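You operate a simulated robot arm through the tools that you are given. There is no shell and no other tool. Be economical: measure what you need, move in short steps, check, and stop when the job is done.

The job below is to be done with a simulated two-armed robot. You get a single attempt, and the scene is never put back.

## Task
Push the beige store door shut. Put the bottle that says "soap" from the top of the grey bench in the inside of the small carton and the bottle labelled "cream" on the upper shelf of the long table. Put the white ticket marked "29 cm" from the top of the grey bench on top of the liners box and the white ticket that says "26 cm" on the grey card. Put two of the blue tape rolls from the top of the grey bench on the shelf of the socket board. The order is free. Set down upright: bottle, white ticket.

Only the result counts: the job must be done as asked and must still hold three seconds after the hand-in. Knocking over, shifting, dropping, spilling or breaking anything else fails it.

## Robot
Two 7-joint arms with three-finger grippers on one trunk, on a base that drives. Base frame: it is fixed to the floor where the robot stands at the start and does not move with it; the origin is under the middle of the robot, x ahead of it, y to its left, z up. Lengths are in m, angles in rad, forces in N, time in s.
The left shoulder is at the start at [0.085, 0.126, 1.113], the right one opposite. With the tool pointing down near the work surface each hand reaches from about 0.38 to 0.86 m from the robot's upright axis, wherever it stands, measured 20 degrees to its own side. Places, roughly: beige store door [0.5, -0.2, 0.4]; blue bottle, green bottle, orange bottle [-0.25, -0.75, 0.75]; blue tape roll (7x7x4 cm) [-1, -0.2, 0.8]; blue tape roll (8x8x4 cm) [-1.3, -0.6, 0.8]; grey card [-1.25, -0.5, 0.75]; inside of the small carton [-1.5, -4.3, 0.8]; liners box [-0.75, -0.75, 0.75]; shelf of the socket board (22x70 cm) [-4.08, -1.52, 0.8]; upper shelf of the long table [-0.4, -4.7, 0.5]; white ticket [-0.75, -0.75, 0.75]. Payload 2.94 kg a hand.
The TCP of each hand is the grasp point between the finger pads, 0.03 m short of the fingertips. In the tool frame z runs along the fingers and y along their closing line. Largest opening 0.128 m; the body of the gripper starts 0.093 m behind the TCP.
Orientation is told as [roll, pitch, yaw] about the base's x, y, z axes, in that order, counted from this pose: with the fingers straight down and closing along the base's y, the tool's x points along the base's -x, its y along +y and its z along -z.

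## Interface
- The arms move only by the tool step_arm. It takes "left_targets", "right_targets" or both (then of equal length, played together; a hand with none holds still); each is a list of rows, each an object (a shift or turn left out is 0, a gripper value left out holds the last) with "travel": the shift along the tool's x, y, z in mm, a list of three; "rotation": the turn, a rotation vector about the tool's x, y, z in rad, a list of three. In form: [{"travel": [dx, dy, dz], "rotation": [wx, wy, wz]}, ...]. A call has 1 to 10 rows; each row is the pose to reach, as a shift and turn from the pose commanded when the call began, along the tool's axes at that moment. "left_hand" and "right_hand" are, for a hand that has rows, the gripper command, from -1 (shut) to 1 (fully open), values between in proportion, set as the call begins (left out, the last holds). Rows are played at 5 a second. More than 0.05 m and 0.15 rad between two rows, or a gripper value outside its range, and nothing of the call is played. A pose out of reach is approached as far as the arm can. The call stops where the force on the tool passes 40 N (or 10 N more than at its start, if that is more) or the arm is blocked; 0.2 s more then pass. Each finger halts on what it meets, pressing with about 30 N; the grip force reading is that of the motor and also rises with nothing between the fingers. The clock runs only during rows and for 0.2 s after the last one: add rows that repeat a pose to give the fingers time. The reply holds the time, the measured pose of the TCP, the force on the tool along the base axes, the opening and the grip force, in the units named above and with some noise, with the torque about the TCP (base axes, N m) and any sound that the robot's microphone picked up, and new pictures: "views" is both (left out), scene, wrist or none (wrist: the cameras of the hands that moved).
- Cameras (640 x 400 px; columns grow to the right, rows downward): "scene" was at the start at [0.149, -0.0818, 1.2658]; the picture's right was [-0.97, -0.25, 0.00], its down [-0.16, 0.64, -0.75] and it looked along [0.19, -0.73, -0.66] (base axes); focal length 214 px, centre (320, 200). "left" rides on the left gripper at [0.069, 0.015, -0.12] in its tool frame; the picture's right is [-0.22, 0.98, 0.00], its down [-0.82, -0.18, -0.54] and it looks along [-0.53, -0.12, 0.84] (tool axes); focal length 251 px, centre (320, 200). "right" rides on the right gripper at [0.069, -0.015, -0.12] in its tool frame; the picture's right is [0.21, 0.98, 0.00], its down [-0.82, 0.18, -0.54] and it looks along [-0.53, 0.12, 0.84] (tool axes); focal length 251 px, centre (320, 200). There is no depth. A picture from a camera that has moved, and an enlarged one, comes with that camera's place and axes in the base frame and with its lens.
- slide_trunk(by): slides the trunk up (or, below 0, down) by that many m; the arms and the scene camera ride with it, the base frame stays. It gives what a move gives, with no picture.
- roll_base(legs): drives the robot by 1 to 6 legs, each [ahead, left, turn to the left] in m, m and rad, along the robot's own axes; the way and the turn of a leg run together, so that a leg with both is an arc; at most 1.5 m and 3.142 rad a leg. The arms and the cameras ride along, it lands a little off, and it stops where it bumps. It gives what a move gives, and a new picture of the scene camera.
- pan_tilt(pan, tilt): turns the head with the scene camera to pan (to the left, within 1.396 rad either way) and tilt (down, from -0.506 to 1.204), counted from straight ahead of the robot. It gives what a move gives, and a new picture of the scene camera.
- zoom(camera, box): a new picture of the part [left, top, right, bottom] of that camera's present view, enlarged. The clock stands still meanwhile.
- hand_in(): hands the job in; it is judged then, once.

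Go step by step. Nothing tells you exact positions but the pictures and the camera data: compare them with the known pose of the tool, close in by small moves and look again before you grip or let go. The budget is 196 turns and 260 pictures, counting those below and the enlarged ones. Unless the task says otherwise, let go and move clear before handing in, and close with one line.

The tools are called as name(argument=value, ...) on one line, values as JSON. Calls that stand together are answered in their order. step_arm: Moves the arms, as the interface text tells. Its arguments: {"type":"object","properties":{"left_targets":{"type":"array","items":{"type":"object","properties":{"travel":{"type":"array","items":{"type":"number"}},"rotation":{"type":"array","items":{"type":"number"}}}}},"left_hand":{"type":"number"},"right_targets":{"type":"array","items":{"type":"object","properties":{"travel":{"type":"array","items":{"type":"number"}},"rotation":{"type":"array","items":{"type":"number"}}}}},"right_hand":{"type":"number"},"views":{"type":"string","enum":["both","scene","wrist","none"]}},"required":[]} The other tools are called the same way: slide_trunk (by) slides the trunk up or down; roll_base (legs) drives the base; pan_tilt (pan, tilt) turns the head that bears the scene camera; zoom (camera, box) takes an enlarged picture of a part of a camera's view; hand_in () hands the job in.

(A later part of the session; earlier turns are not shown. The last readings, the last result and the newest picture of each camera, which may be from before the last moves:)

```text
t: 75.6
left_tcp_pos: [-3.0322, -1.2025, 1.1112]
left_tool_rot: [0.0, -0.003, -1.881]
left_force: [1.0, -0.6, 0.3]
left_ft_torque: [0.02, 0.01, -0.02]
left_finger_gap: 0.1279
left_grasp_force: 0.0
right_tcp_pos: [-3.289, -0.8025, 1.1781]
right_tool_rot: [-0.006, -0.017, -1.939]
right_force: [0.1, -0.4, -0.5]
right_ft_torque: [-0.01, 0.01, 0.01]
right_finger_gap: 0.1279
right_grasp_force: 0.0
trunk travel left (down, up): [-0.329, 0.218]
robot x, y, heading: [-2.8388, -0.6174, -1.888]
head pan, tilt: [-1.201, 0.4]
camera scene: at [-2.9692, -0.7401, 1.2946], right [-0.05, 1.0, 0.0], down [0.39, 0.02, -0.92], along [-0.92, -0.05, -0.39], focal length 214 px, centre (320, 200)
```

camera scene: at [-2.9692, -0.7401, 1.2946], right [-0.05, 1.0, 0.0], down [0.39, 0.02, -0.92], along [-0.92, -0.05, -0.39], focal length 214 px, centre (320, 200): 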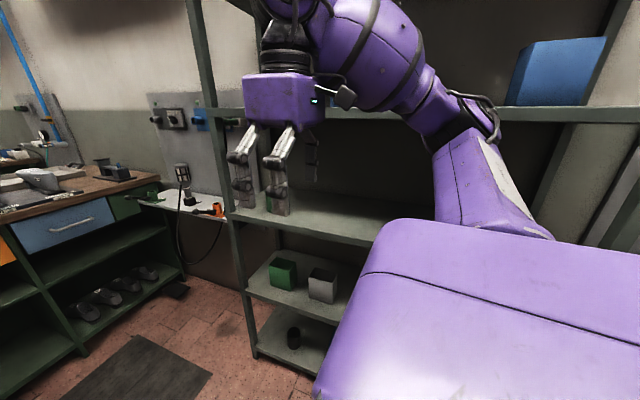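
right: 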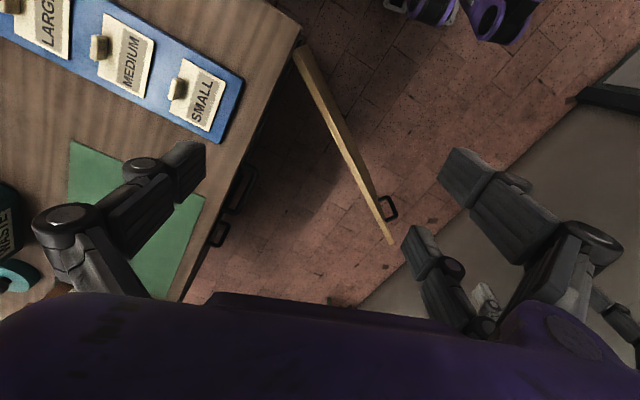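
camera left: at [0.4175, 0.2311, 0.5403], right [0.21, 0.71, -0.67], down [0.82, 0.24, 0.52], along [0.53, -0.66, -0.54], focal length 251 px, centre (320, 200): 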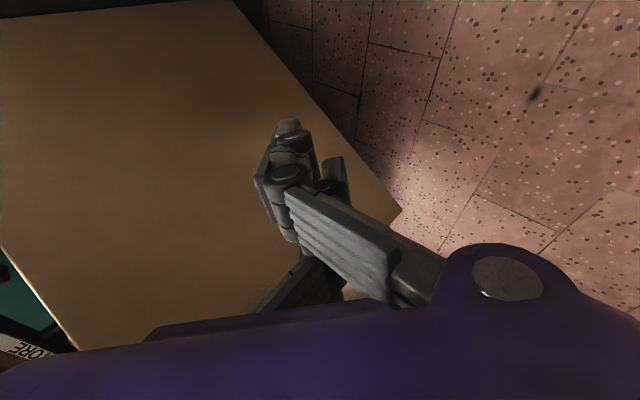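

Past the bench end; the socket board with its shelf is ahead on the right wall. I'll move into the aisle and turn to face the grey bench from its far side.

roll_base(legs=[[0.45, 0.8, 0], [0, 0, 1.57], [0, 0, 1.57]])

pan_tilt(pan=-0.6, tilt=0.4)

```text
t: 90.8
left_tcp_pos: [-2.01, -0.7061, 1.1116]
left_tool_rot: [0.001, -0.004, 1.274]
left_force: [0.4, 0.1, -0.3]
left_ft_torque: [0.03, 0.0, 0.0]
left_finger_gap: 0.128
left_grasp_force: 0.1
right_tcp_pos: [-1.7495, -1.1038, 1.1783]
right_tool_rot: [-0.005, -0.014, 1.215]
right_force: [1.1, 0.7, 0.3]
right_ft_torque: [0.0, -0.02, -0.02]
right_finger_gap: 0.1279
right_grasp_force: 0.0
trunk travel left (down, up): [-0.329, 0.218]
robot x, y, heading: [-2.199, -1.3007, 1.26]
head pan, tilt: [-1.201, 0.4]
camera scene: at [-2.0701, -1.1716, 1.2946], right [0.07, -1.0, 0.0], down [-0.39, -0.03, -0.92], along [0.92, 0.06, -0.39], focal length 214 px, centre (320, 200)
```

scene: 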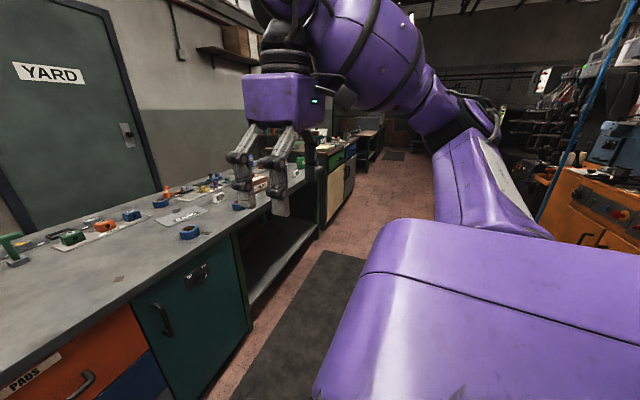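

```text
t: 91.8
left_tcp_pos: [-2.0117, -0.7059, 1.111]
left_tool_rot: [0.0, -0.003, 1.274]
left_force: [0.2, 0.9, -0.5]
left_ft_torque: [-0.02, 0.0, 0.0]
left_finger_gap: 0.1278
left_grasp_force: 0.0
right_tcp_pos: [-1.7492, -1.1039, 1.1773]
right_tool_rot: [-0.005, -0.015, 1.217]
right_force: [0.3, -0.8, 0.1]
right_ft_torque: [0.01, -0.01, 0.0]
right_finger_gap: 0.1279
right_grasp_force: 0.1
trunk travel left (down, up): [-0.329, 0.218]
robot x, y, heading: [-2.1995, -1.2996, 1.265]
head pan, tilt: [-0.6, 0.4]
camera scene: at [-2.0896, -1.1205, 1.2946], right [0.62, -0.79, 0.0], down [-0.31, -0.24, -0.92], along [0.72, 0.57, -0.39], focal length 214 px, centre (320, 200)
```

scene: 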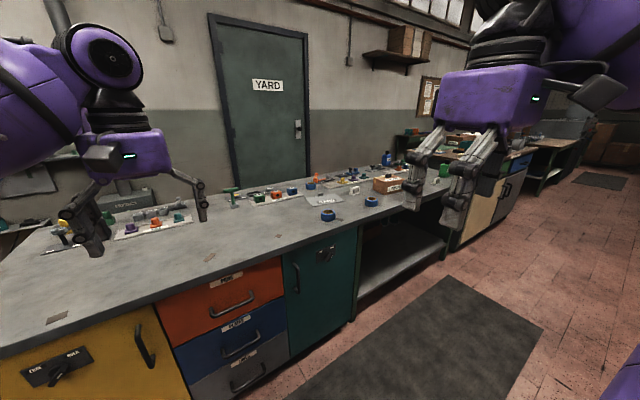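

The aisle is clear. I'll drive right along it to stand opposite the tickets.

roll_base(legs=[[0, -1.15, -0.02], [0.4, 0, 0]])

pan_tilt(pan=0, tilt=0.8)

```text
t: 104.3
left_tcp_pos: [-0.7686, -0.6975, 1.1117]
left_tool_rot: [0.001, -0.004, 1.249]
left_force: [0.0, 0.0, -0.2]
left_ft_torque: [-0.01, 0.0, -0.01]
left_finger_gap: 0.1279
left_grasp_force: 0.0
right_tcp_pos: [-0.5171, -1.1006, 1.178]
right_tool_rot: [-0.005, -0.016, 1.192]
right_force: [0.0, -0.1, -0.9]
right_ft_torque: [0.02, -0.01, 0.04]
right_finger_gap: 0.1281
right_grasp_force: 0.1
trunk travel left (down, up): [-0.329, 0.218]
robot x, y, heading: [-0.9726, -1.2864, 1.244]
head pan, tilt: [-0.6, 0.4]
camera scene: at [-0.8574, -1.1092, 1.2946], right [0.6, -0.8, 0.0], down [-0.31, -0.23, -0.92], along [0.74, 0.55, -0.39], focal length 214 px, centre (320, 200)
```

scene: 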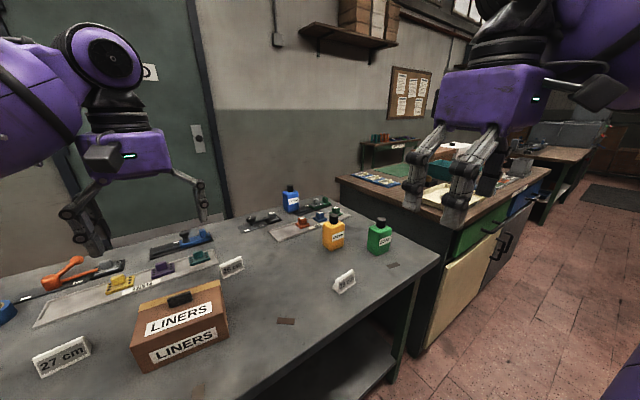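

```text
t: 105.3
left_tcp_pos: [-0.7672, -0.6991, 1.1113]
left_tool_rot: [0.001, -0.004, 1.25]
left_force: [0.0, -0.5, -0.5]
left_ft_torque: [0.04, 0.0, 0.03]
left_finger_gap: 0.128
left_grasp_force: 0.0
right_tcp_pos: [-0.5174, -1.1027, 1.1789]
right_tool_rot: [-0.005, -0.016, 1.192]
right_force: [-0.7, 1.2, 0.6]
right_ft_torque: [-0.01, -0.03, 0.01]
right_finger_gap: 0.1278
right_grasp_force: 0.0
trunk travel left (down, up): [-0.329, 0.218]
robot x, y, heading: [-0.9737, -1.2872, 1.238]
head pan, tilt: [0.0, 0.799]
camera scene: at [-0.9055, -1.0884, 1.2595], right [0.95, -0.32, 0.0], down [-0.23, -0.68, -0.7], along [0.23, 0.66, -0.72], focal length 214 px, centre (320, 200)
```

scene: 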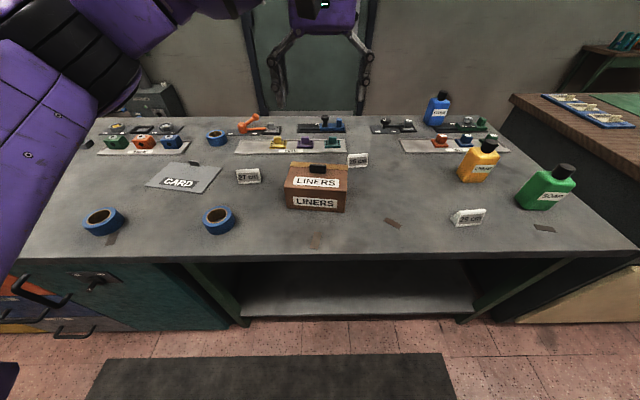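

Excellent view. I'll move 10 cm closer and zoom in on the tickets, liners box and card.

roll_base(legs=[[0.1, 0, 0]])

zoom(camera="scene", box=[240, 130, 520, 300])

```text
t: 106.5
left_tcp_pos: [-0.737, -0.6035, 1.1123]
left_tool_rot: [0.0, -0.003, 1.25]
left_force: [-0.2, 0.1, 1.0]
left_ft_torque: [-0.04, 0.04, -0.06]
left_finger_gap: 0.1279
left_grasp_force: 0.1
right_tcp_pos: [-0.4847, -1.0069, 1.1788]
right_tool_rot: [-0.005, -0.017, 1.194]
right_force: [-0.4, 1.2, -0.7]
right_ft_torque: [-0.01, 0.02, -0.01]
right_finger_gap: 0.1278
right_grasp_force: 0.0
trunk travel left (down, up): [-0.329, 0.218]
robot x, y, heading: [-0.9412, -1.1935, 1.245]
head pan, tilt: [0.0, 0.799]
camera scene: at [-0.874, -0.9946, 1.2595], right [0.95, -0.32, 0.0], down [-0.23, -0.68, -0.7], along [0.22, 0.66, -0.72], focal length 214 px, centre (320, 200)
```

scene: 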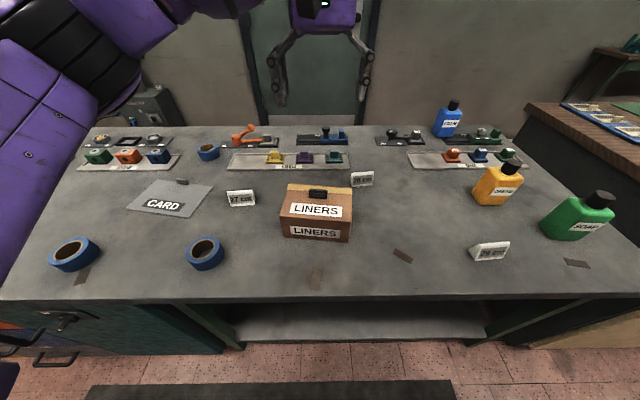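

```text
2.29 times, centred on (380, 215) of scene
camera zoom: at [-0.874, -0.9946, 1.2595], right [0.95, -0.32, 0.0], down [-0.23, -0.68, -0.7], along [0.22, 0.66, -0.72], focal length 490 px, centre (183, 166)
```

zoom: 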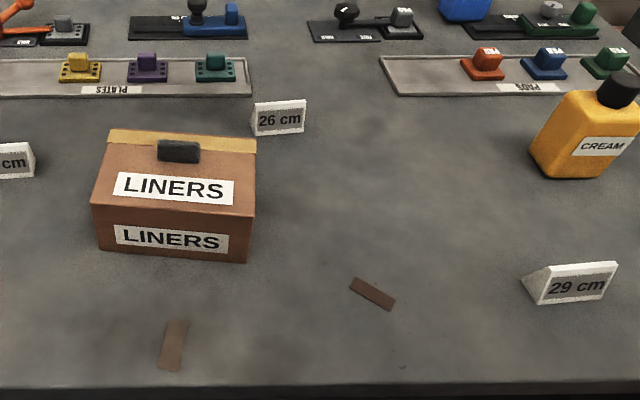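

The tickets are triangular prisms, so I'll grip them by their ends. First ticket 29 at about (-0.41, -0.87): bring the right hand above it and look.

step_arm(right_hand=1, right_targets=[{"travel": [-31, -4, 36], "rotation": [0, 0, -0.06]}, {"travel": [-62, -8, 72], "rotation": [0, 0, -0.12]}, {"travel": [-94, -11, 100], "rotation": [0, 0, -0.18]}, {"travel": [-125, -15, 130], "rotation": [0, 0, -0.24]}, {"travel": [-157, -19, 160], "rotation": [0, 0, -0.246]}, {"travel": [-157, -19, 180], "rotation": [0, 0, -0.246]}])

```text
t: 107.9
left_tcp_pos: [-0.737, -0.6037, 1.1108]
left_tool_rot: [0.001, -0.003, 1.251]
left_force: [0.2, 0.4, 0.7]
left_ft_torque: [-0.01, -0.02, 0.01]
left_finger_gap: 0.1276
left_grasp_force: 0.1
right_tcp_pos: [-0.41, -0.8656, 1.0029]
right_tool_rot: [-0.01, -0.019, 1.44]
right_force: [0.1, -1.9, 0.1]
right_ft_torque: [0.01, 0.0, 0.02]
right_finger_gap: 0.1281
right_grasp_force: 0.1
trunk travel left (down, up): [-0.329, 0.218]
robot x, y, heading: [-0.9458, -1.19, 1.248]
head pan, tilt: [0.0, 0.799]
camera scene: at [-0.8739, -0.9951, 1.2596], right [0.95, -0.32, 0.0], down [-0.23, -0.68, -0.7], along [0.22, 0.66, -0.72], focal length 214 px, centre (320, 200)
camera right: at [-0.4035, -0.9365, 1.1211], right [-1.0, -0.09, -0.01], down [-0.08, 0.83, 0.55], along [-0.04, 0.55, -0.83], focal length 251 px, centre (320, 200)
```

scene: 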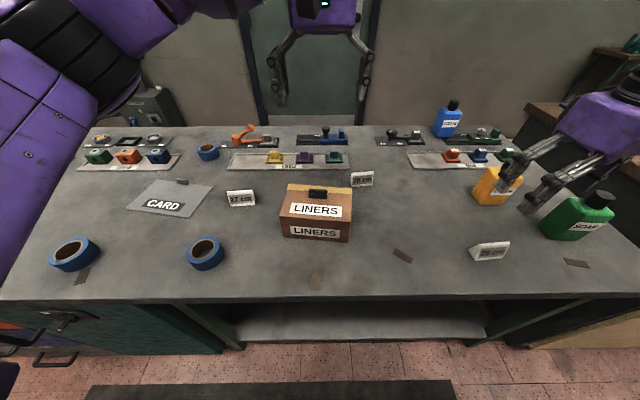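
right: 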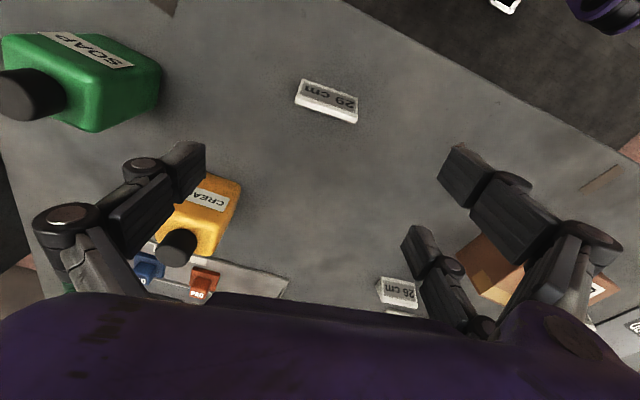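

The ticket is nearly under the hand, at yaw about -0.25. I'll fix the yaw and descend.

step_arm(right_targets=[{"travel": [5, 3, 40], "rotation": [0, 0, 0.115]}, {"travel": [5, 3, 80], "rotation": [0, 0, 0.115]}, {"travel": [5, 3, 115], "rotation": [0, 0, 0.115]}, {"travel": [5, 3, 142], "rotation": [0, 0, 0.115]}], views="wrist")

```text
t: 108.9
left_tcp_pos: [-0.7379, -0.6031, 1.1108]
left_tool_rot: [-0.001, -0.004, 1.252]
left_force: [0.0, 0.7, 0.2]
left_ft_torque: [-0.05, -0.03, 0.05]
left_finger_gap: 0.128
left_grasp_force: 0.0
right_tcp_pos: [-0.41, -0.8687, 0.859]
right_tool_rot: [-0.008, -0.017, 1.324]
right_force: [0.6, 0.0, 0.4]
right_ft_torque: [-0.01, -0.02, 0.01]
right_finger_gap: 0.1277
right_grasp_force: 0.1
trunk travel left (down, up): [-0.329, 0.218]
robot x, y, heading: [-0.9402, -1.1924, 1.244]
head pan, tilt: [0.0, 0.799]
camera right: at [-0.4134, -0.94, 0.9783], right [-1.0, 0.03, -0.01], down [0.02, 0.83, 0.55], along [0.03, 0.55, -0.83], focal length 251 px, centre (320, 200)
```

right: 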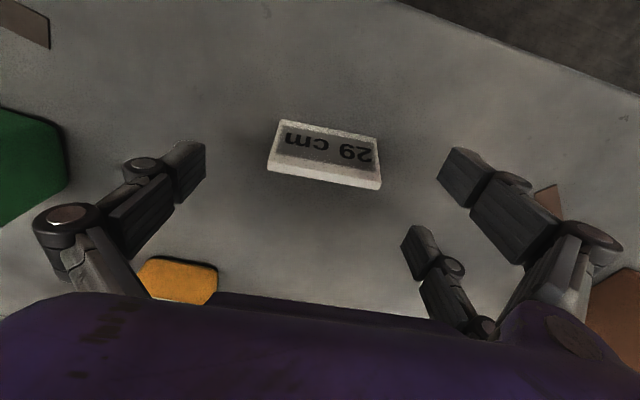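

Well aligned. Lower the last centimetre and close.

step_arm(right_targets=[{"travel": [4, 2, 6]}, {"travel": [4, 2, 12]}], views="none")

step_arm(right_hand=-1, right_targets=[{"travel": [0, 0, 0]}, {"travel": [0, 0, 0]}, {"travel": [0, 0, 0]}, {"travel": [0, 0, 0]}], views="wrist")

```text
t: 109.5
left_tcp_pos: [-0.7363, -0.6027, 1.1104]
left_tool_rot: [0.0, -0.002, 1.251]
left_force: [0.6, -0.9, 0.5]
left_ft_torque: [-0.01, 0.0, 0.02]
left_finger_gap: 0.1282
left_grasp_force: 0.2
right_tcp_pos: [-0.4132, -0.8725, 0.8467]
right_tool_rot: [-0.009, -0.017, 1.324]
right_force: [-1.1, -0.3, 0.0]
right_ft_torque: [-0.02, 0.0, 0.01]
right_finger_gap: 0.1277
right_grasp_force: 0.0
trunk travel left (down, up): [-0.329, 0.218]
robot x, y, heading: [-0.9409, -1.1931, 1.248]
head pan, tilt: [0.0, 0.799]
```

```text
t: 110.5
left_tcp_pos: [-0.7373, -0.6019, 1.1112]
left_tool_rot: [0.001, -0.005, 1.251]
left_force: [-0.1, 0.0, 0.6]
left_ft_torque: [-0.01, -0.01, 0.01]
left_finger_gap: 0.1279
left_grasp_force: 0.1
right_tcp_pos: [-0.4119, -0.873, 0.8461]
right_tool_rot: [-0.008, -0.016, 1.324]
right_force: [-0.2, -0.5, -0.5]
right_ft_torque: [0.0, 0.0, 0.03]
right_finger_gap: 0.0
right_grasp_force: 3.8
trunk travel left (down, up): [-0.329, 0.218]
robot x, y, heading: [-0.9393, -1.1902, 1.246]
head pan, tilt: [0.0, 0.799]
camera right: at [-0.4159, -0.9437, 0.9661], right [-1.0, 0.03, -0.01], down [0.02, 0.83, 0.55], along [0.03, 0.55, -0.83], focal length 251 px, centre (320, 200)
```

right: 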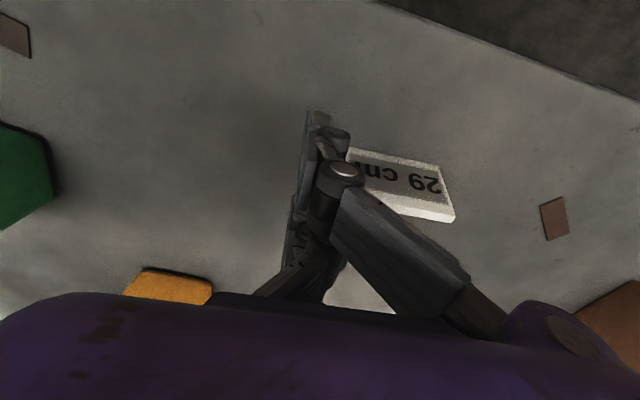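

The fingers closed on nothing and the ticket slid aside. I'll look closely at the hand before reopening.

zoom(camera="right", box=[240, 90, 520, 320])

zoom(camera="scene", box=[420, 80, 640, 300])

```text
1.74 times, centred on (380, 205) of right
camera zoom: at [-0.4159, -0.9437, 0.9661], right [-1.0, 0.03, -0.01], down [0.02, 0.83, 0.55], along [0.03, 0.55, -0.83], focal length 437 px, centre (216, 191)
```

zoom: 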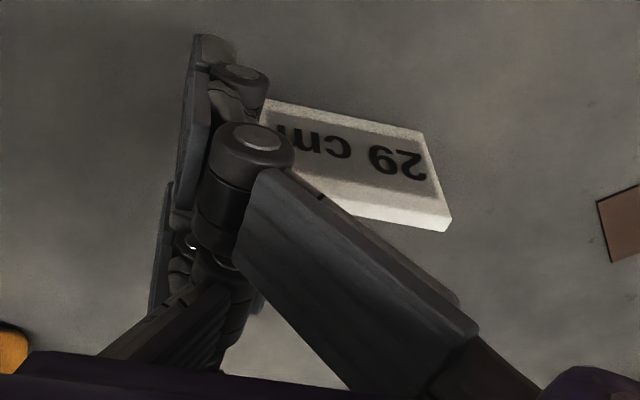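

```text
1.82 times, centred on (530, 190) of scene
camera zoom: at [-0.874, -0.9945, 1.2595], right [0.95, -0.32, 0.0], down [-0.23, -0.68, -0.7], along [0.22, 0.66, -0.72], focal length 390 px, centre (-62, 218)
```

zoom: 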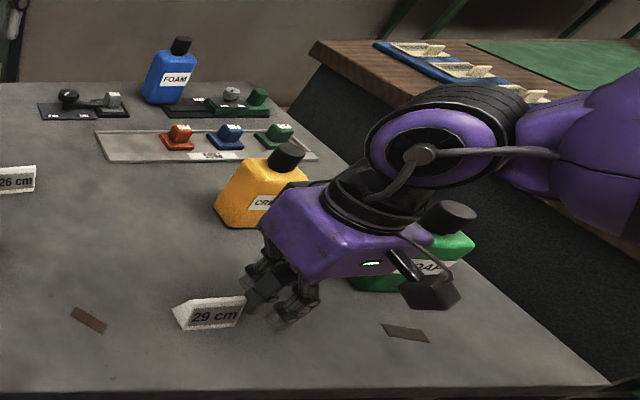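

The hand has two spaced fingers opposing a thumb, so a narrow object slips between them; tickets must be gripped across their thin side. I'll lift, reopen and look.

step_arm(right_targets=[{"travel": [0, 0, -30]}, {"travel": [0, 0, -65]}, {"travel": [0, 0, -100]}], views="none")

step_arm(right_hand=0.3, right_targets=[{"travel": [0, 0, 0]}, {"travel": [0, 0, 0]}, {"travel": [0, 0, 0]}], views="both")

```text
t: 111.3
left_tcp_pos: [-0.7372, -0.6043, 1.1118]
left_tool_rot: [-0.001, -0.004, 1.251]
left_force: [-0.2, 0.7, 0.3]
left_ft_torque: [0.0, 0.0, 0.01]
left_finger_gap: 0.128
left_grasp_force: 0.0
right_tcp_pos: [-0.4156, -0.873, 0.9486]
right_tool_rot: [-0.01, -0.015, 1.326]
right_force: [-0.5, 0.3, 0.6]
right_ft_torque: [-0.02, -0.02, -0.04]
right_finger_gap: 0.0002
right_grasp_force: 2.5
trunk travel left (down, up): [-0.329, 0.218]
robot x, y, heading: [-0.9411, -1.193, 1.244]
head pan, tilt: [0.0, 0.799]
```

```text
t: 112.1
left_tcp_pos: [-0.738, -0.6024, 1.1107]
left_tool_rot: [-0.001, -0.003, 1.251]
left_force: [-0.4, 0.0, 0.8]
left_ft_torque: [-0.04, 0.0, -0.04]
left_finger_gap: 0.128
left_grasp_force: 0.0
right_tcp_pos: [-0.4156, -0.8727, 0.9481]
right_tool_rot: [-0.006, -0.016, 1.326]
right_force: [-0.3, -0.2, 0.7]
right_ft_torque: [0.01, 0.01, 0.01]
right_finger_gap: 0.0832
right_grasp_force: 0.3
trunk travel left (down, up): [-0.329, 0.218]
robot x, y, heading: [-0.9411, -1.1906, 1.243]
head pan, tilt: [0.0, 0.799]
camera scene: at [-0.8741, -0.9945, 1.2595], right [0.95, -0.32, 0.0], down [-0.23, -0.68, -0.7], along [0.22, 0.66, -0.72], focal length 214 px, centre (320, 200)
camera right: at [-0.4181, -0.9435, 1.0674], right [-1.0, 0.03, -0.01], down [0.02, 0.83, 0.55], along [0.03, 0.55, -0.83], focal length 251 px, centre (320, 200)
```

scene: 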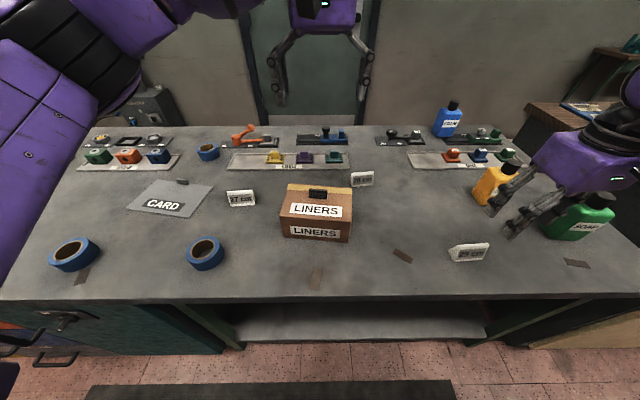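
right: 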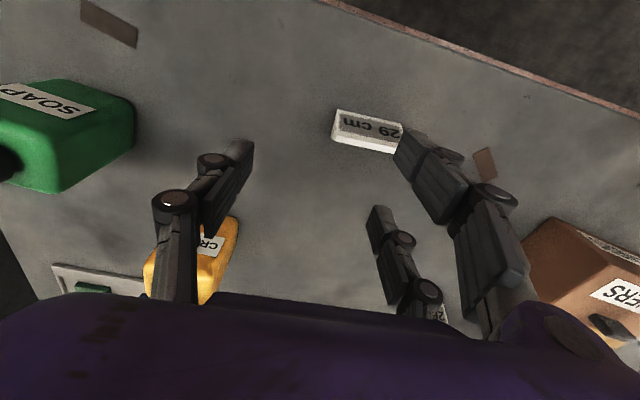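

The ticket is still upright at about (-0.459, -0.859). I'll turn the hand a quarter so it closes across the ticket's thin side.

step_arm(right_hand=0.3, right_targets=[{"travel": [0, 5, -30], "rotation": [0, 0, 0.15]}, {"travel": [0, 10, -50], "rotation": [0, 0, 0.3]}, {"travel": [-1, 15, -50], "rotation": [0, 0, 0.45]}, {"travel": [-1, 20, -50], "rotation": [0, 0, 0.6]}, {"travel": [-2, 25, -50], "rotation": [0, 0, 0.75]}, {"travel": [-2, 30, -50], "rotation": [0, 0, 0.9]}, {"travel": [-3, 35, -50], "rotation": [0, 0, 1.05]}, {"travel": [-3, 40, -50], "rotation": [0, 0, 1.2]}, {"travel": [-3, 45, -50], "rotation": [0, 0, 1.35]}, {"travel": [-3, 45, -50], "rotation": [0, 0, 1.5]}], views="wrist")

```text
t: 114.3
left_tcp_pos: [-0.7365, -0.6043, 1.1114]
left_tool_rot: [0.0, -0.003, 1.252]
left_force: [-0.6, -0.9, 0.3]
left_ft_torque: [-0.01, 0.02, 0.01]
left_finger_gap: 0.1279
left_grasp_force: 0.0
right_tcp_pos: [-0.4576, -0.8596, 0.9956]
right_tool_rot: [0.017, -0.009, -0.178]
right_force: [-0.3, 0.0, -1.1]
right_ft_torque: [0.01, -0.01, 0.02]
right_finger_gap: 0.0832
right_grasp_force: 0.0
trunk travel left (down, up): [-0.329, 0.218]
robot x, y, heading: [-0.9419, -1.1913, 1.249]
head pan, tilt: [0.0, 0.799]
camera right: at [-0.5296, -0.8629, 1.1159], right [-0.04, 1.0, 0.01], down [0.83, 0.02, 0.55], along [0.55, 0.03, -0.83], focal length 251 px, centre (320, 200)
```

right: 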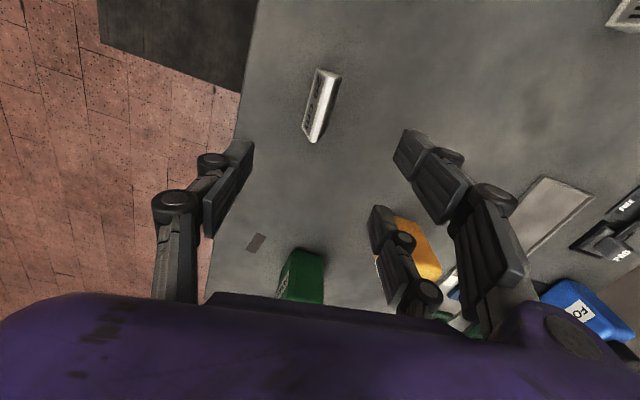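

Aligned; descending over the ticket.

step_arm(right_hand=0.3, right_targets=[{"travel": [5, 1, 45], "rotation": [0, 0, 0.03]}, {"travel": [10, 2, 90], "rotation": [0, 0, 0.03]}, {"travel": [10, 2, 130], "rotation": [0, 0, 0.03]}], views="wrist")

```text
t: 115.1
left_tcp_pos: [-0.7373, -0.603, 1.1116]
left_tool_rot: [0.001, -0.003, 1.252]
left_force: [-0.8, 0.2, 0.4]
left_ft_torque: [-0.03, 0.01, 0.01]
left_finger_gap: 0.128
left_grasp_force: 0.1
right_tcp_pos: [-0.4652, -0.8523, 0.8662]
right_tool_rot: [0.014, -0.008, -0.205]
right_force: [-0.1, -0.3, -0.1]
right_ft_torque: [-0.05, -0.01, 0.04]
right_finger_gap: 0.0829
right_grasp_force: 0.0
trunk travel left (down, up): [-0.329, 0.218]
robot x, y, heading: [-0.9397, -1.1896, 1.25]
head pan, tilt: [0.0, 0.799]
camera right: at [-0.5371, -0.8533, 0.9856], right [-0.01, 1.0, 0.01], down [0.84, 0.0, 0.55], along [0.55, 0.02, -0.84], focal length 251 px, centre (320, 200)
```

right: 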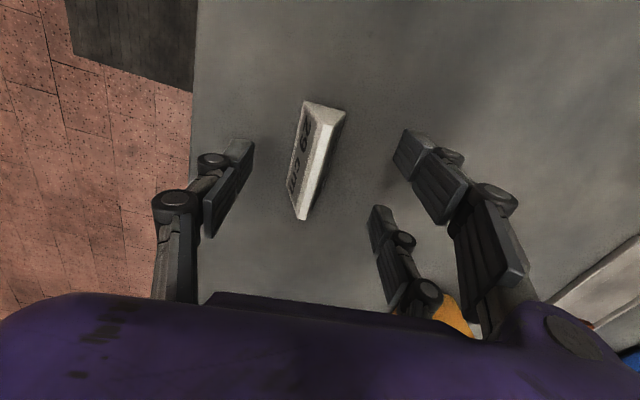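

Good alignment. Lower and close.

step_arm(right_hand=0.3, right_targets=[{"travel": [0, 0, 8]}, {"travel": [0, -1, 17]}], views="none")

step_arm(right_hand=-1, right_targets=[{"travel": [0, 0, 0]}, {"travel": [0, 0, 0]}, {"travel": [0, 0, 0]}, {"travel": [0, 0, 0]}], views="wrist")

```text
t: 115.7
left_tcp_pos: [-0.7365, -0.6048, 1.1121]
left_tool_rot: [0.001, -0.004, 1.25]
left_force: [0.4, -0.1, 0.0]
left_ft_torque: [0.01, -0.01, -0.03]
left_finger_gap: 0.1277
left_grasp_force: 0.0
right_tcp_pos: [-0.4661, -0.8535, 0.8482]
right_tool_rot: [0.015, -0.01, -0.206]
right_force: [0.7, 0.6, 0.0]
right_ft_torque: [0.02, 0.0, -0.02]
right_finger_gap: 0.0831
right_grasp_force: 0.1
trunk travel left (down, up): [-0.329, 0.218]
robot x, y, heading: [-0.9396, -1.1927, 1.243]
head pan, tilt: [0.0, 0.799]
```

```text
t: 116.7
left_tcp_pos: [-0.7366, -0.6028, 1.1108]
left_tool_rot: [-0.001, -0.003, 1.251]
left_force: [-0.1, 0.0, -0.1]
left_ft_torque: [-0.02, 0.01, 0.03]
left_finger_gap: 0.1281
left_grasp_force: 0.0
right_tcp_pos: [-0.4651, -0.8545, 0.848]
right_tool_rot: [0.014, -0.01, -0.207]
right_force: [0.1, 0.5, 0.3]
right_ft_torque: [-0.01, 0.01, -0.01]
right_finger_gap: 0.0177
right_grasp_force: 30.3
trunk travel left (down, up): [-0.329, 0.218]
robot x, y, heading: [-0.9441, -1.1949, 1.242]
head pan, tilt: [0.0, 0.799]
camera right: at [-0.5378, -0.8551, 0.9681], right [-0.01, 1.0, 0.01], down [0.83, 0.0, 0.55], along [0.55, 0.02, -0.83], focal length 251 px, centre (320, 200)
```

right: 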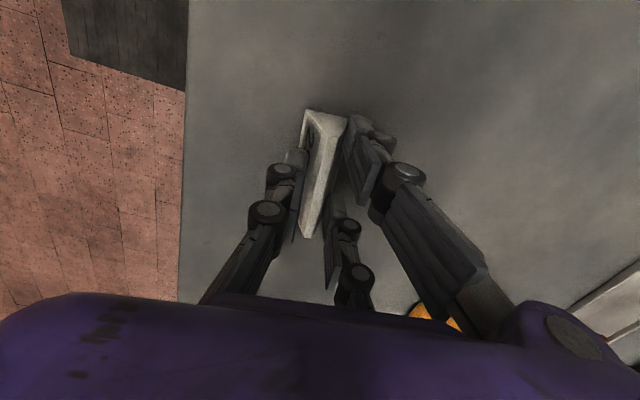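

Gripped (gap 18 mm, 30 N). Lift and check.

step_arm(right_targets=[{"travel": [0, 0, -25]}, {"travel": [0, 0, -60]}, {"travel": [0, 0, -100]}, {"travel": [0, 0, -145]}], views="both")

```text
t: 117.7
left_tcp_pos: [-0.7364, -0.6042, 1.1107]
left_tool_rot: [-0.003, -0.003, 1.252]
left_force: [-0.2, 0.3, 0.4]
left_ft_torque: [0.03, 0.01, 0.03]
left_finger_gap: 0.1279
left_grasp_force: 0.1
right_tcp_pos: [-0.4682, -0.8581, 0.9958]
right_tool_rot: [0.012, -0.009, -0.206]
right_force: [0.3, -0.3, 0.2]
right_ft_torque: [0.03, 0.0, 0.0]
right_finger_gap: 0.0177
right_grasp_force: 30.1
trunk travel left (down, up): [-0.329, 0.218]
robot x, y, heading: [-0.9435, -1.1941, 1.239]
head pan, tilt: [0.0, 0.799]
camera scene: at [-0.8745, -0.9946, 1.2596], right [0.95, -0.32, 0.0], down [-0.23, -0.68, -0.7], along [0.22, 0.66, -0.72], focal length 214 px, centre (320, 200)
camera right: at [-0.5405, -0.8595, 1.1147], right [-0.01, 1.0, 0.01], down [0.83, 0.0, 0.55], along [0.55, 0.02, -0.83], focal length 251 px, centre (320, 200)
```

scene: 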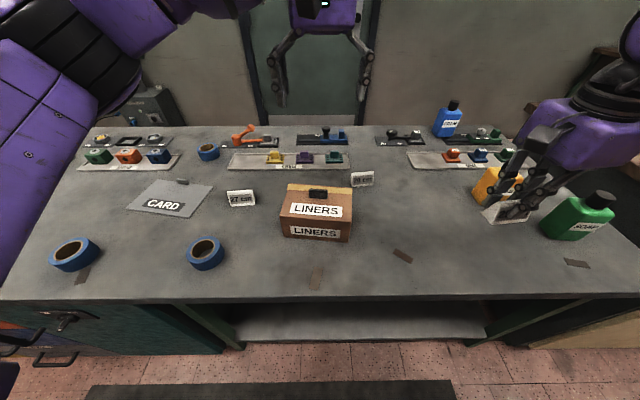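
right: 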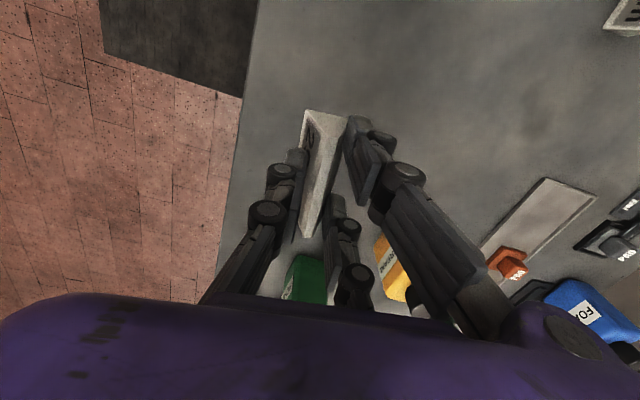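

The ticket is held firmly. The left hand hangs near the liners box, so I'll move it away to the left while bringing the ticket over the box.

step_arm(left_targets=[{"travel": [10, 45, 0]}, {"travel": [20, 90, 0]}, {"travel": [30, 135, 0]}, {"travel": [40, 180, 0]}, {"travel": [50, 225, 0]}, {"travel": [60, 270, 0]}, {"travel": [60, 300, 0]}, {"travel": [60, 300, 0]}, {"travel": [60, 300, 0]}, {"travel": [60, 300, 0]}], right_targets=[{"travel": [0, 0, 0]}, {"travel": [38, 12, 0]}, {"travel": [76, 25, 0], "rotation": [0, 0, 0.03]}, {"travel": [114, 37, 0], "rotation": [0, 0, 0.06]}, {"travel": [152, 50, 0], "rotation": [0, 0, 0.09]}, {"travel": [190, 62, 0], "rotation": [0, 0, 0.12]}, {"travel": [228, 75, 0], "rotation": [0, 0, 0.15]}, {"travel": [266, 87, 0], "rotation": [0, 0, 0.178]}, {"travel": [304, 99, 0], "rotation": [0, 0, 0.178]}, {"travel": [339, 111, 0], "rotation": [0, 0, 0.178]}], views="both")

```text
t: 119.9
left_tcp_pos: [-1.0397, -0.5654, 1.1108]
left_tool_rot: [0.0, -0.002, 1.25]
left_force: [0.1, 0.7, 0.2]
left_ft_torque: [0.0, 0.02, 0.0]
left_finger_gap: 0.1281
left_grasp_force: 0.0
right_tcp_pos: [-0.6995, -0.7453, 0.9798]
right_tool_rot: [0.017, -0.003, -0.388]
right_force: [-0.2, -0.2, -0.4]
right_ft_torque: [0.04, 0.0, 0.01]
right_finger_gap: 0.0177
right_grasp_force: 29.5
right hand out of reach, approached as far as the arm can: row 8, 9, 10
trunk travel left (down, up): [-0.329, 0.218]
robot x, y, heading: [-0.9402, -1.1937, 1.246]
head pan, tilt: [0.0, 0.799]
camera scene: at [-0.8736, -0.9941, 1.2594], right [0.95, -0.32, 0.0], down [-0.23, -0.68, -0.7], along [0.22, 0.66, -0.72], focal length 214 px, centre (320, 200)
camera right: at [-0.7702, -0.7342, 1.1009], right [0.17, 0.99, 0.02], down [0.82, -0.15, 0.55], along [0.54, -0.08, -0.84], focal length 251 px, centre (320, 200)
camera left: at [-1.0761, -0.6262, 1.23], right [-0.86, 0.51, 0.0], down [0.43, 0.72, 0.54], along [0.28, 0.47, -0.84], focal length 251 px, centre (320, 200)
```

scene: 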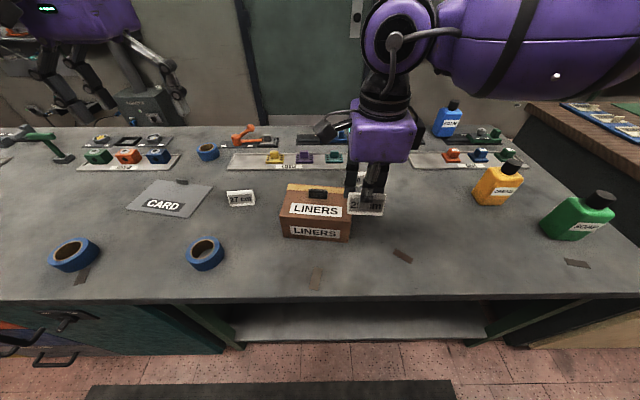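
right: 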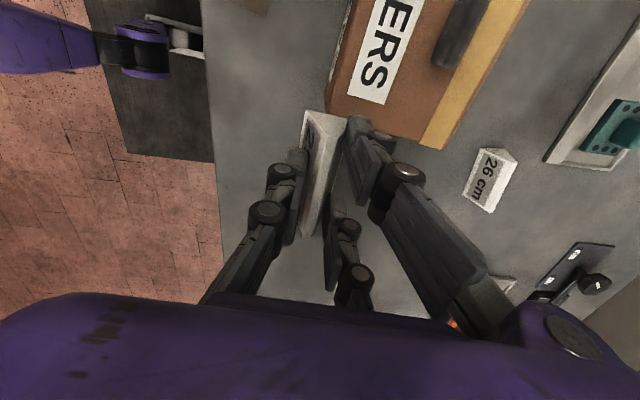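
left: 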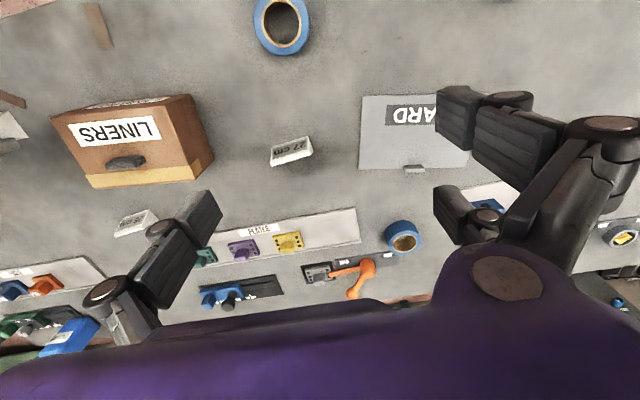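

The right wrist ran out of reach; I'll shift the base instead to bring the ticket over the box.

roll_base(legs=[[0.037, 0.094, 0]])

step_arm(right_targets=[{"travel": [0, 0, 0]}], views="wrist")

```text
t: 121.4
left_tcp_pos: [-1.1147, -0.502, 1.111]
left_tool_rot: [0.0, -0.004, 1.252]
left_force: [-0.2, -1.1, -0.3]
left_ft_torque: [-0.03, 0.01, 0.01]
left_finger_gap: 0.128
left_grasp_force: 0.0
right_tcp_pos: [-0.7754, -0.6814, 0.9816]
right_tool_rot: [0.019, -0.005, -0.387]
right_force: [-0.7, 0.4, -0.1]
right_ft_torque: [-0.01, -0.02, -0.04]
right_finger_gap: 0.0179
right_grasp_force: 30.0
trunk travel left (down, up): [-0.329, 0.218]
robot x, y, heading: [-1.0162, -1.1304, 1.246]
head pan, tilt: [0.0, 0.799]
camera scene: at [-0.9489, -0.9304, 1.2595], right [0.95, -0.32, 0.0], down [-0.23, -0.68, -0.7], along [0.22, 0.66, -0.72], focal length 214 px, centre (320, 200)
```

scene: 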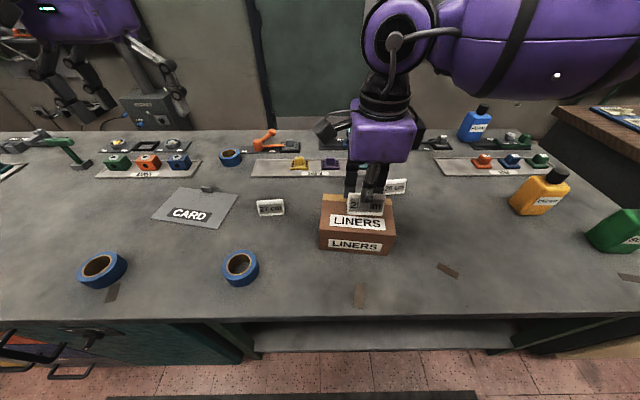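

```text
t: 121.8
left_tcp_pos: [-1.1131, -0.5036, 1.1121]
left_tool_rot: [0.001, -0.002, 1.252]
left_force: [-0.8, 0.5, -0.2]
left_ft_torque: [-0.01, 0.04, 0.0]
left_finger_gap: 0.128
left_grasp_force: 0.0
right_tcp_pos: [-0.7743, -0.6815, 0.9817]
right_tool_rot: [0.016, -0.004, -0.389]
right_force: [0.5, 0.1, -0.3]
right_ft_torque: [0.01, 0.04, -0.01]
right_finger_gap: 0.0178
right_grasp_force: 29.9
trunk travel left (down, up): [-0.329, 0.218]
robot x, y, heading: [-1.0193, -1.1281, 1.245]
head pan, tilt: [0.0, 0.799]
camera right: at [-0.8448, -0.671, 1.1012], right [0.17, 0.99, 0.02], down [0.82, -0.15, 0.55], along [0.54, -0.08, -0.84], focal length 251 px, centre (320, 200)
```

right: 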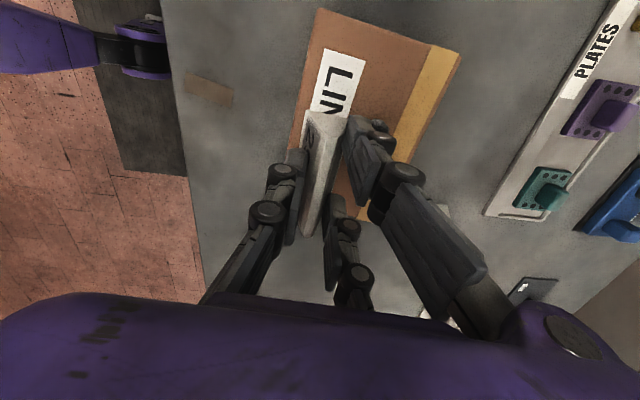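

Position over the box matches. I'll nudge 7 mm inward and lower.

step_arm(right_targets=[{"travel": [0, 7, 0]}, {"travel": [0, 7, 20]}, {"travel": [0, 7, 40]}], views="wrist")

```text
t: 122.6
left_tcp_pos: [-1.1144, -0.5026, 1.1121]
left_tool_rot: [-0.001, -0.005, 1.251]
left_force: [0.2, 0.1, 1.0]
left_ft_torque: [-0.04, -0.01, 0.0]
left_finger_gap: 0.1283
left_grasp_force: 0.0
right_tcp_pos: [-0.761, -0.6737, 0.9451]
right_tool_rot: [0.017, -0.003, -0.386]
right_force: [0.2, 1.0, 0.3]
right_ft_torque: [0.02, 0.03, 0.0]
right_finger_gap: 0.0176
right_grasp_force: 30.1
right hand out of reach, approached as far as the arm can: row 1, 2, 3
trunk travel left (down, up): [-0.329, 0.218]
robot x, y, heading: [-1.0159, -1.1262, 1.24]
head pan, tilt: [0.0, 0.799]
camera right: at [-0.8311, -0.6614, 1.0649], right [0.17, 0.99, 0.02], down [0.82, -0.15, 0.55], along [0.54, -0.08, -0.84], focal length 251 px, centre (320, 200)
```

right: 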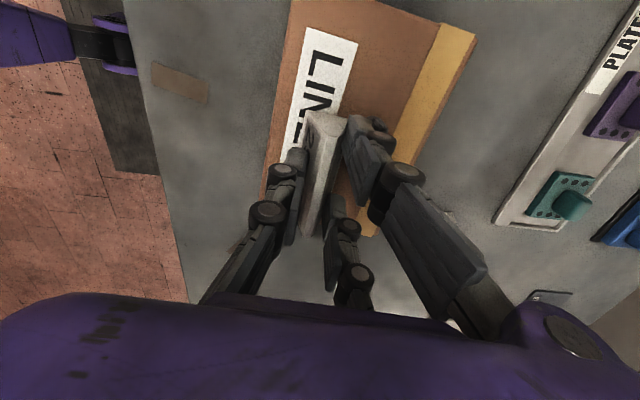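

Slightly too near the box's handle. A small base shift back and left, then lower by the trunk.

roll_base(legs=[[-0.009, 0.015, 0]])

slide_trunk(by=-0.013)

zoom(camera="right", box=[200, 0, 520, 300])

zoom(camera="scene", box=[280, 130, 460, 270])

```text
t: 123.4
left_tcp_pos: [-1.1315, -0.5053, 1.1118]
left_tool_rot: [0.001, -0.004, 1.253]
left_force: [-0.5, 0.1, -0.3]
left_ft_torque: [0.01, -0.03, 0.0]
left_finger_gap: 0.1279
left_grasp_force: 0.1
right_tcp_pos: [-0.7768, -0.6775, 0.9449]
right_tool_rot: [0.018, -0.003, -0.389]
right_force: [-0.2, -0.9, 0.2]
right_ft_torque: [0.02, 0.05, 0.0]
right_finger_gap: 0.0174
right_grasp_force: 30.4
trunk travel left (down, up): [-0.329, 0.218]
robot x, y, heading: [-1.0341, -1.1323, 1.239]
head pan, tilt: [0.0, 0.799]
camera scene: at [-0.9653, -0.9339, 1.2594], right [0.95, -0.32, 0.0], down [-0.23, -0.68, -0.7], along [0.22, 0.66, -0.72], focal length 214 px, centre (320, 200)
```

scene: 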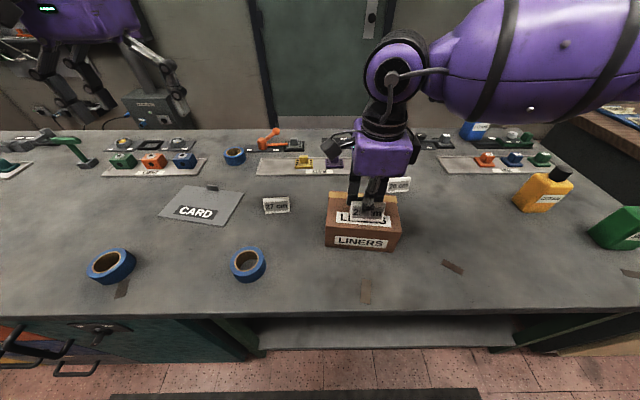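

```text
t: 124.0
left_tcp_pos: [-1.1321, -0.505, 1.099]
left_tool_rot: [0.0, -0.004, 1.25]
left_force: [0.2, 0.4, -0.6]
left_ft_torque: [-0.03, 0.02, 0.01]
left_finger_gap: 0.1281
left_grasp_force: 0.0
right_tcp_pos: [-0.777, -0.6768, 0.9328]
right_tool_rot: [0.02, -0.004, -0.388]
right_force: [2.7, -3.3, 15.4]
right_ft_torque: [-0.27, -0.06, -0.01]
right_finger_gap: 0.0176
right_grasp_force: 29.9
trunk travel left (down, up): [-0.316, 0.231]
robot x, y, heading: [-1.0321, -1.1345, 1.244]
head pan, tilt: [0.0, 0.799]
```

```text
1.33 times, centred on (360, 150) of right
camera zoom: at [-0.8477, -0.6657, 1.0534], right [0.17, 0.99, 0.02], down [0.82, -0.15, 0.55], along [0.54, -0.08, -0.84], focal length 335 px, centre (267, 267)
```

zoom: 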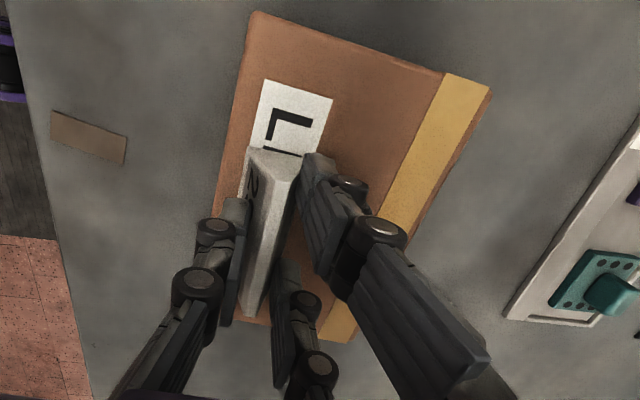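

```text
2.86 times, centred on (370, 200) of scene
camera zoom: at [-0.9648, -0.9321, 1.2471], right [0.95, -0.32, 0.0], down [-0.23, -0.68, -0.7], along [0.22, 0.66, -0.72], focal length 613 px, centre (177, 200)
```

zoom: 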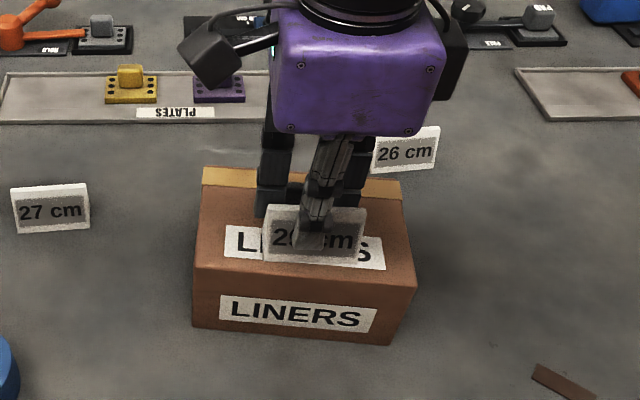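

Contact (15 N): the ticket is on the box top. Open slightly.

step_arm(right_hand=-0.5, right_targets=[{"travel": [0, 0, 0]}, {"travel": [0, 0, 0]}], views="wrist")

```text
t: 124.6
left_tcp_pos: [-1.1313, -0.5056, 1.0982]
left_tool_rot: [-0.001, -0.003, 1.252]
left_force: [-0.2, -0.3, 0.5]
left_ft_torque: [-0.03, 0.0, 0.0]
left_finger_gap: 0.1281
left_grasp_force: 0.1
right_tcp_pos: [-0.7769, -0.6762, 0.9325]
right_tool_rot: [0.017, -0.004, -0.388]
right_force: [0.4, 0.6, -0.2]
right_ft_torque: [-0.02, -0.01, -0.02]
right_finger_gap: 0.0319
right_grasp_force: 0.0
trunk travel left (down, up): [-0.316, 0.231]
robot x, y, heading: [-1.0327, -1.1317, 1.241]
head pan, tilt: [0.0, 0.799]
camera right: at [-0.8477, -0.6651, 1.0519], right [0.17, 0.99, 0.02], down [0.82, -0.15, 0.55], along [0.54, -0.08, -0.84], focal length 251 px, centre (320, 200)
```

right: 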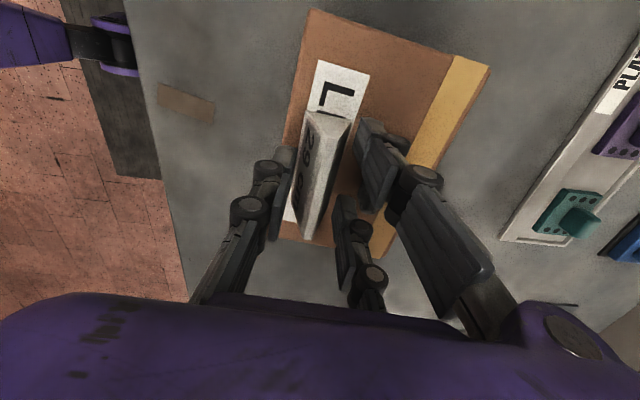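

Released with no force. Raise straight up with the trunk and check.

slide_trunk(by=0.1)

zoom(camera="right", box=[200, 0, 520, 300])

```text
t: 125.9
left_tcp_pos: [-1.1309, -0.5066, 1.1965]
left_tool_rot: [0.001, 0.0, 1.25]
left_force: [-0.3, -0.3, -0.5]
left_ft_torque: [-0.01, 0.02, -0.03]
left_finger_gap: 0.128
left_grasp_force: 0.2
right_tcp_pos: [-0.7772, -0.6764, 1.0686]
right_tool_rot: [0.107, 0.002, -0.388]
right_force: [0.5, 0.1, -0.5]
right_ft_torque: [-0.02, 0.01, -0.02]
right_finger_gap: 0.0322
right_grasp_force: 0.1
trunk travel left (down, up): [-0.416, 0.131]
robot x, y, heading: [-1.0302, -1.1289, 1.243]
head pan, tilt: [0.0, 0.799]
```

```text
1.33 times, centred on (360, 150) of right
camera zoom: at [-0.8507, -0.6751, 1.1872], right [0.17, 0.98, 0.1], down [0.81, -0.2, 0.56], along [0.57, -0.01, -0.82], focal length 335 px, centre (267, 267)
```

zoom: 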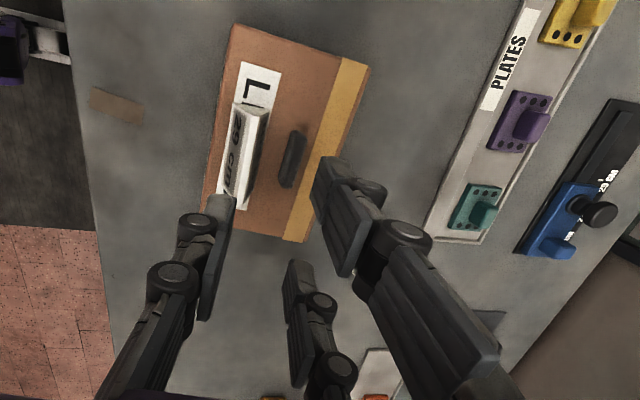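

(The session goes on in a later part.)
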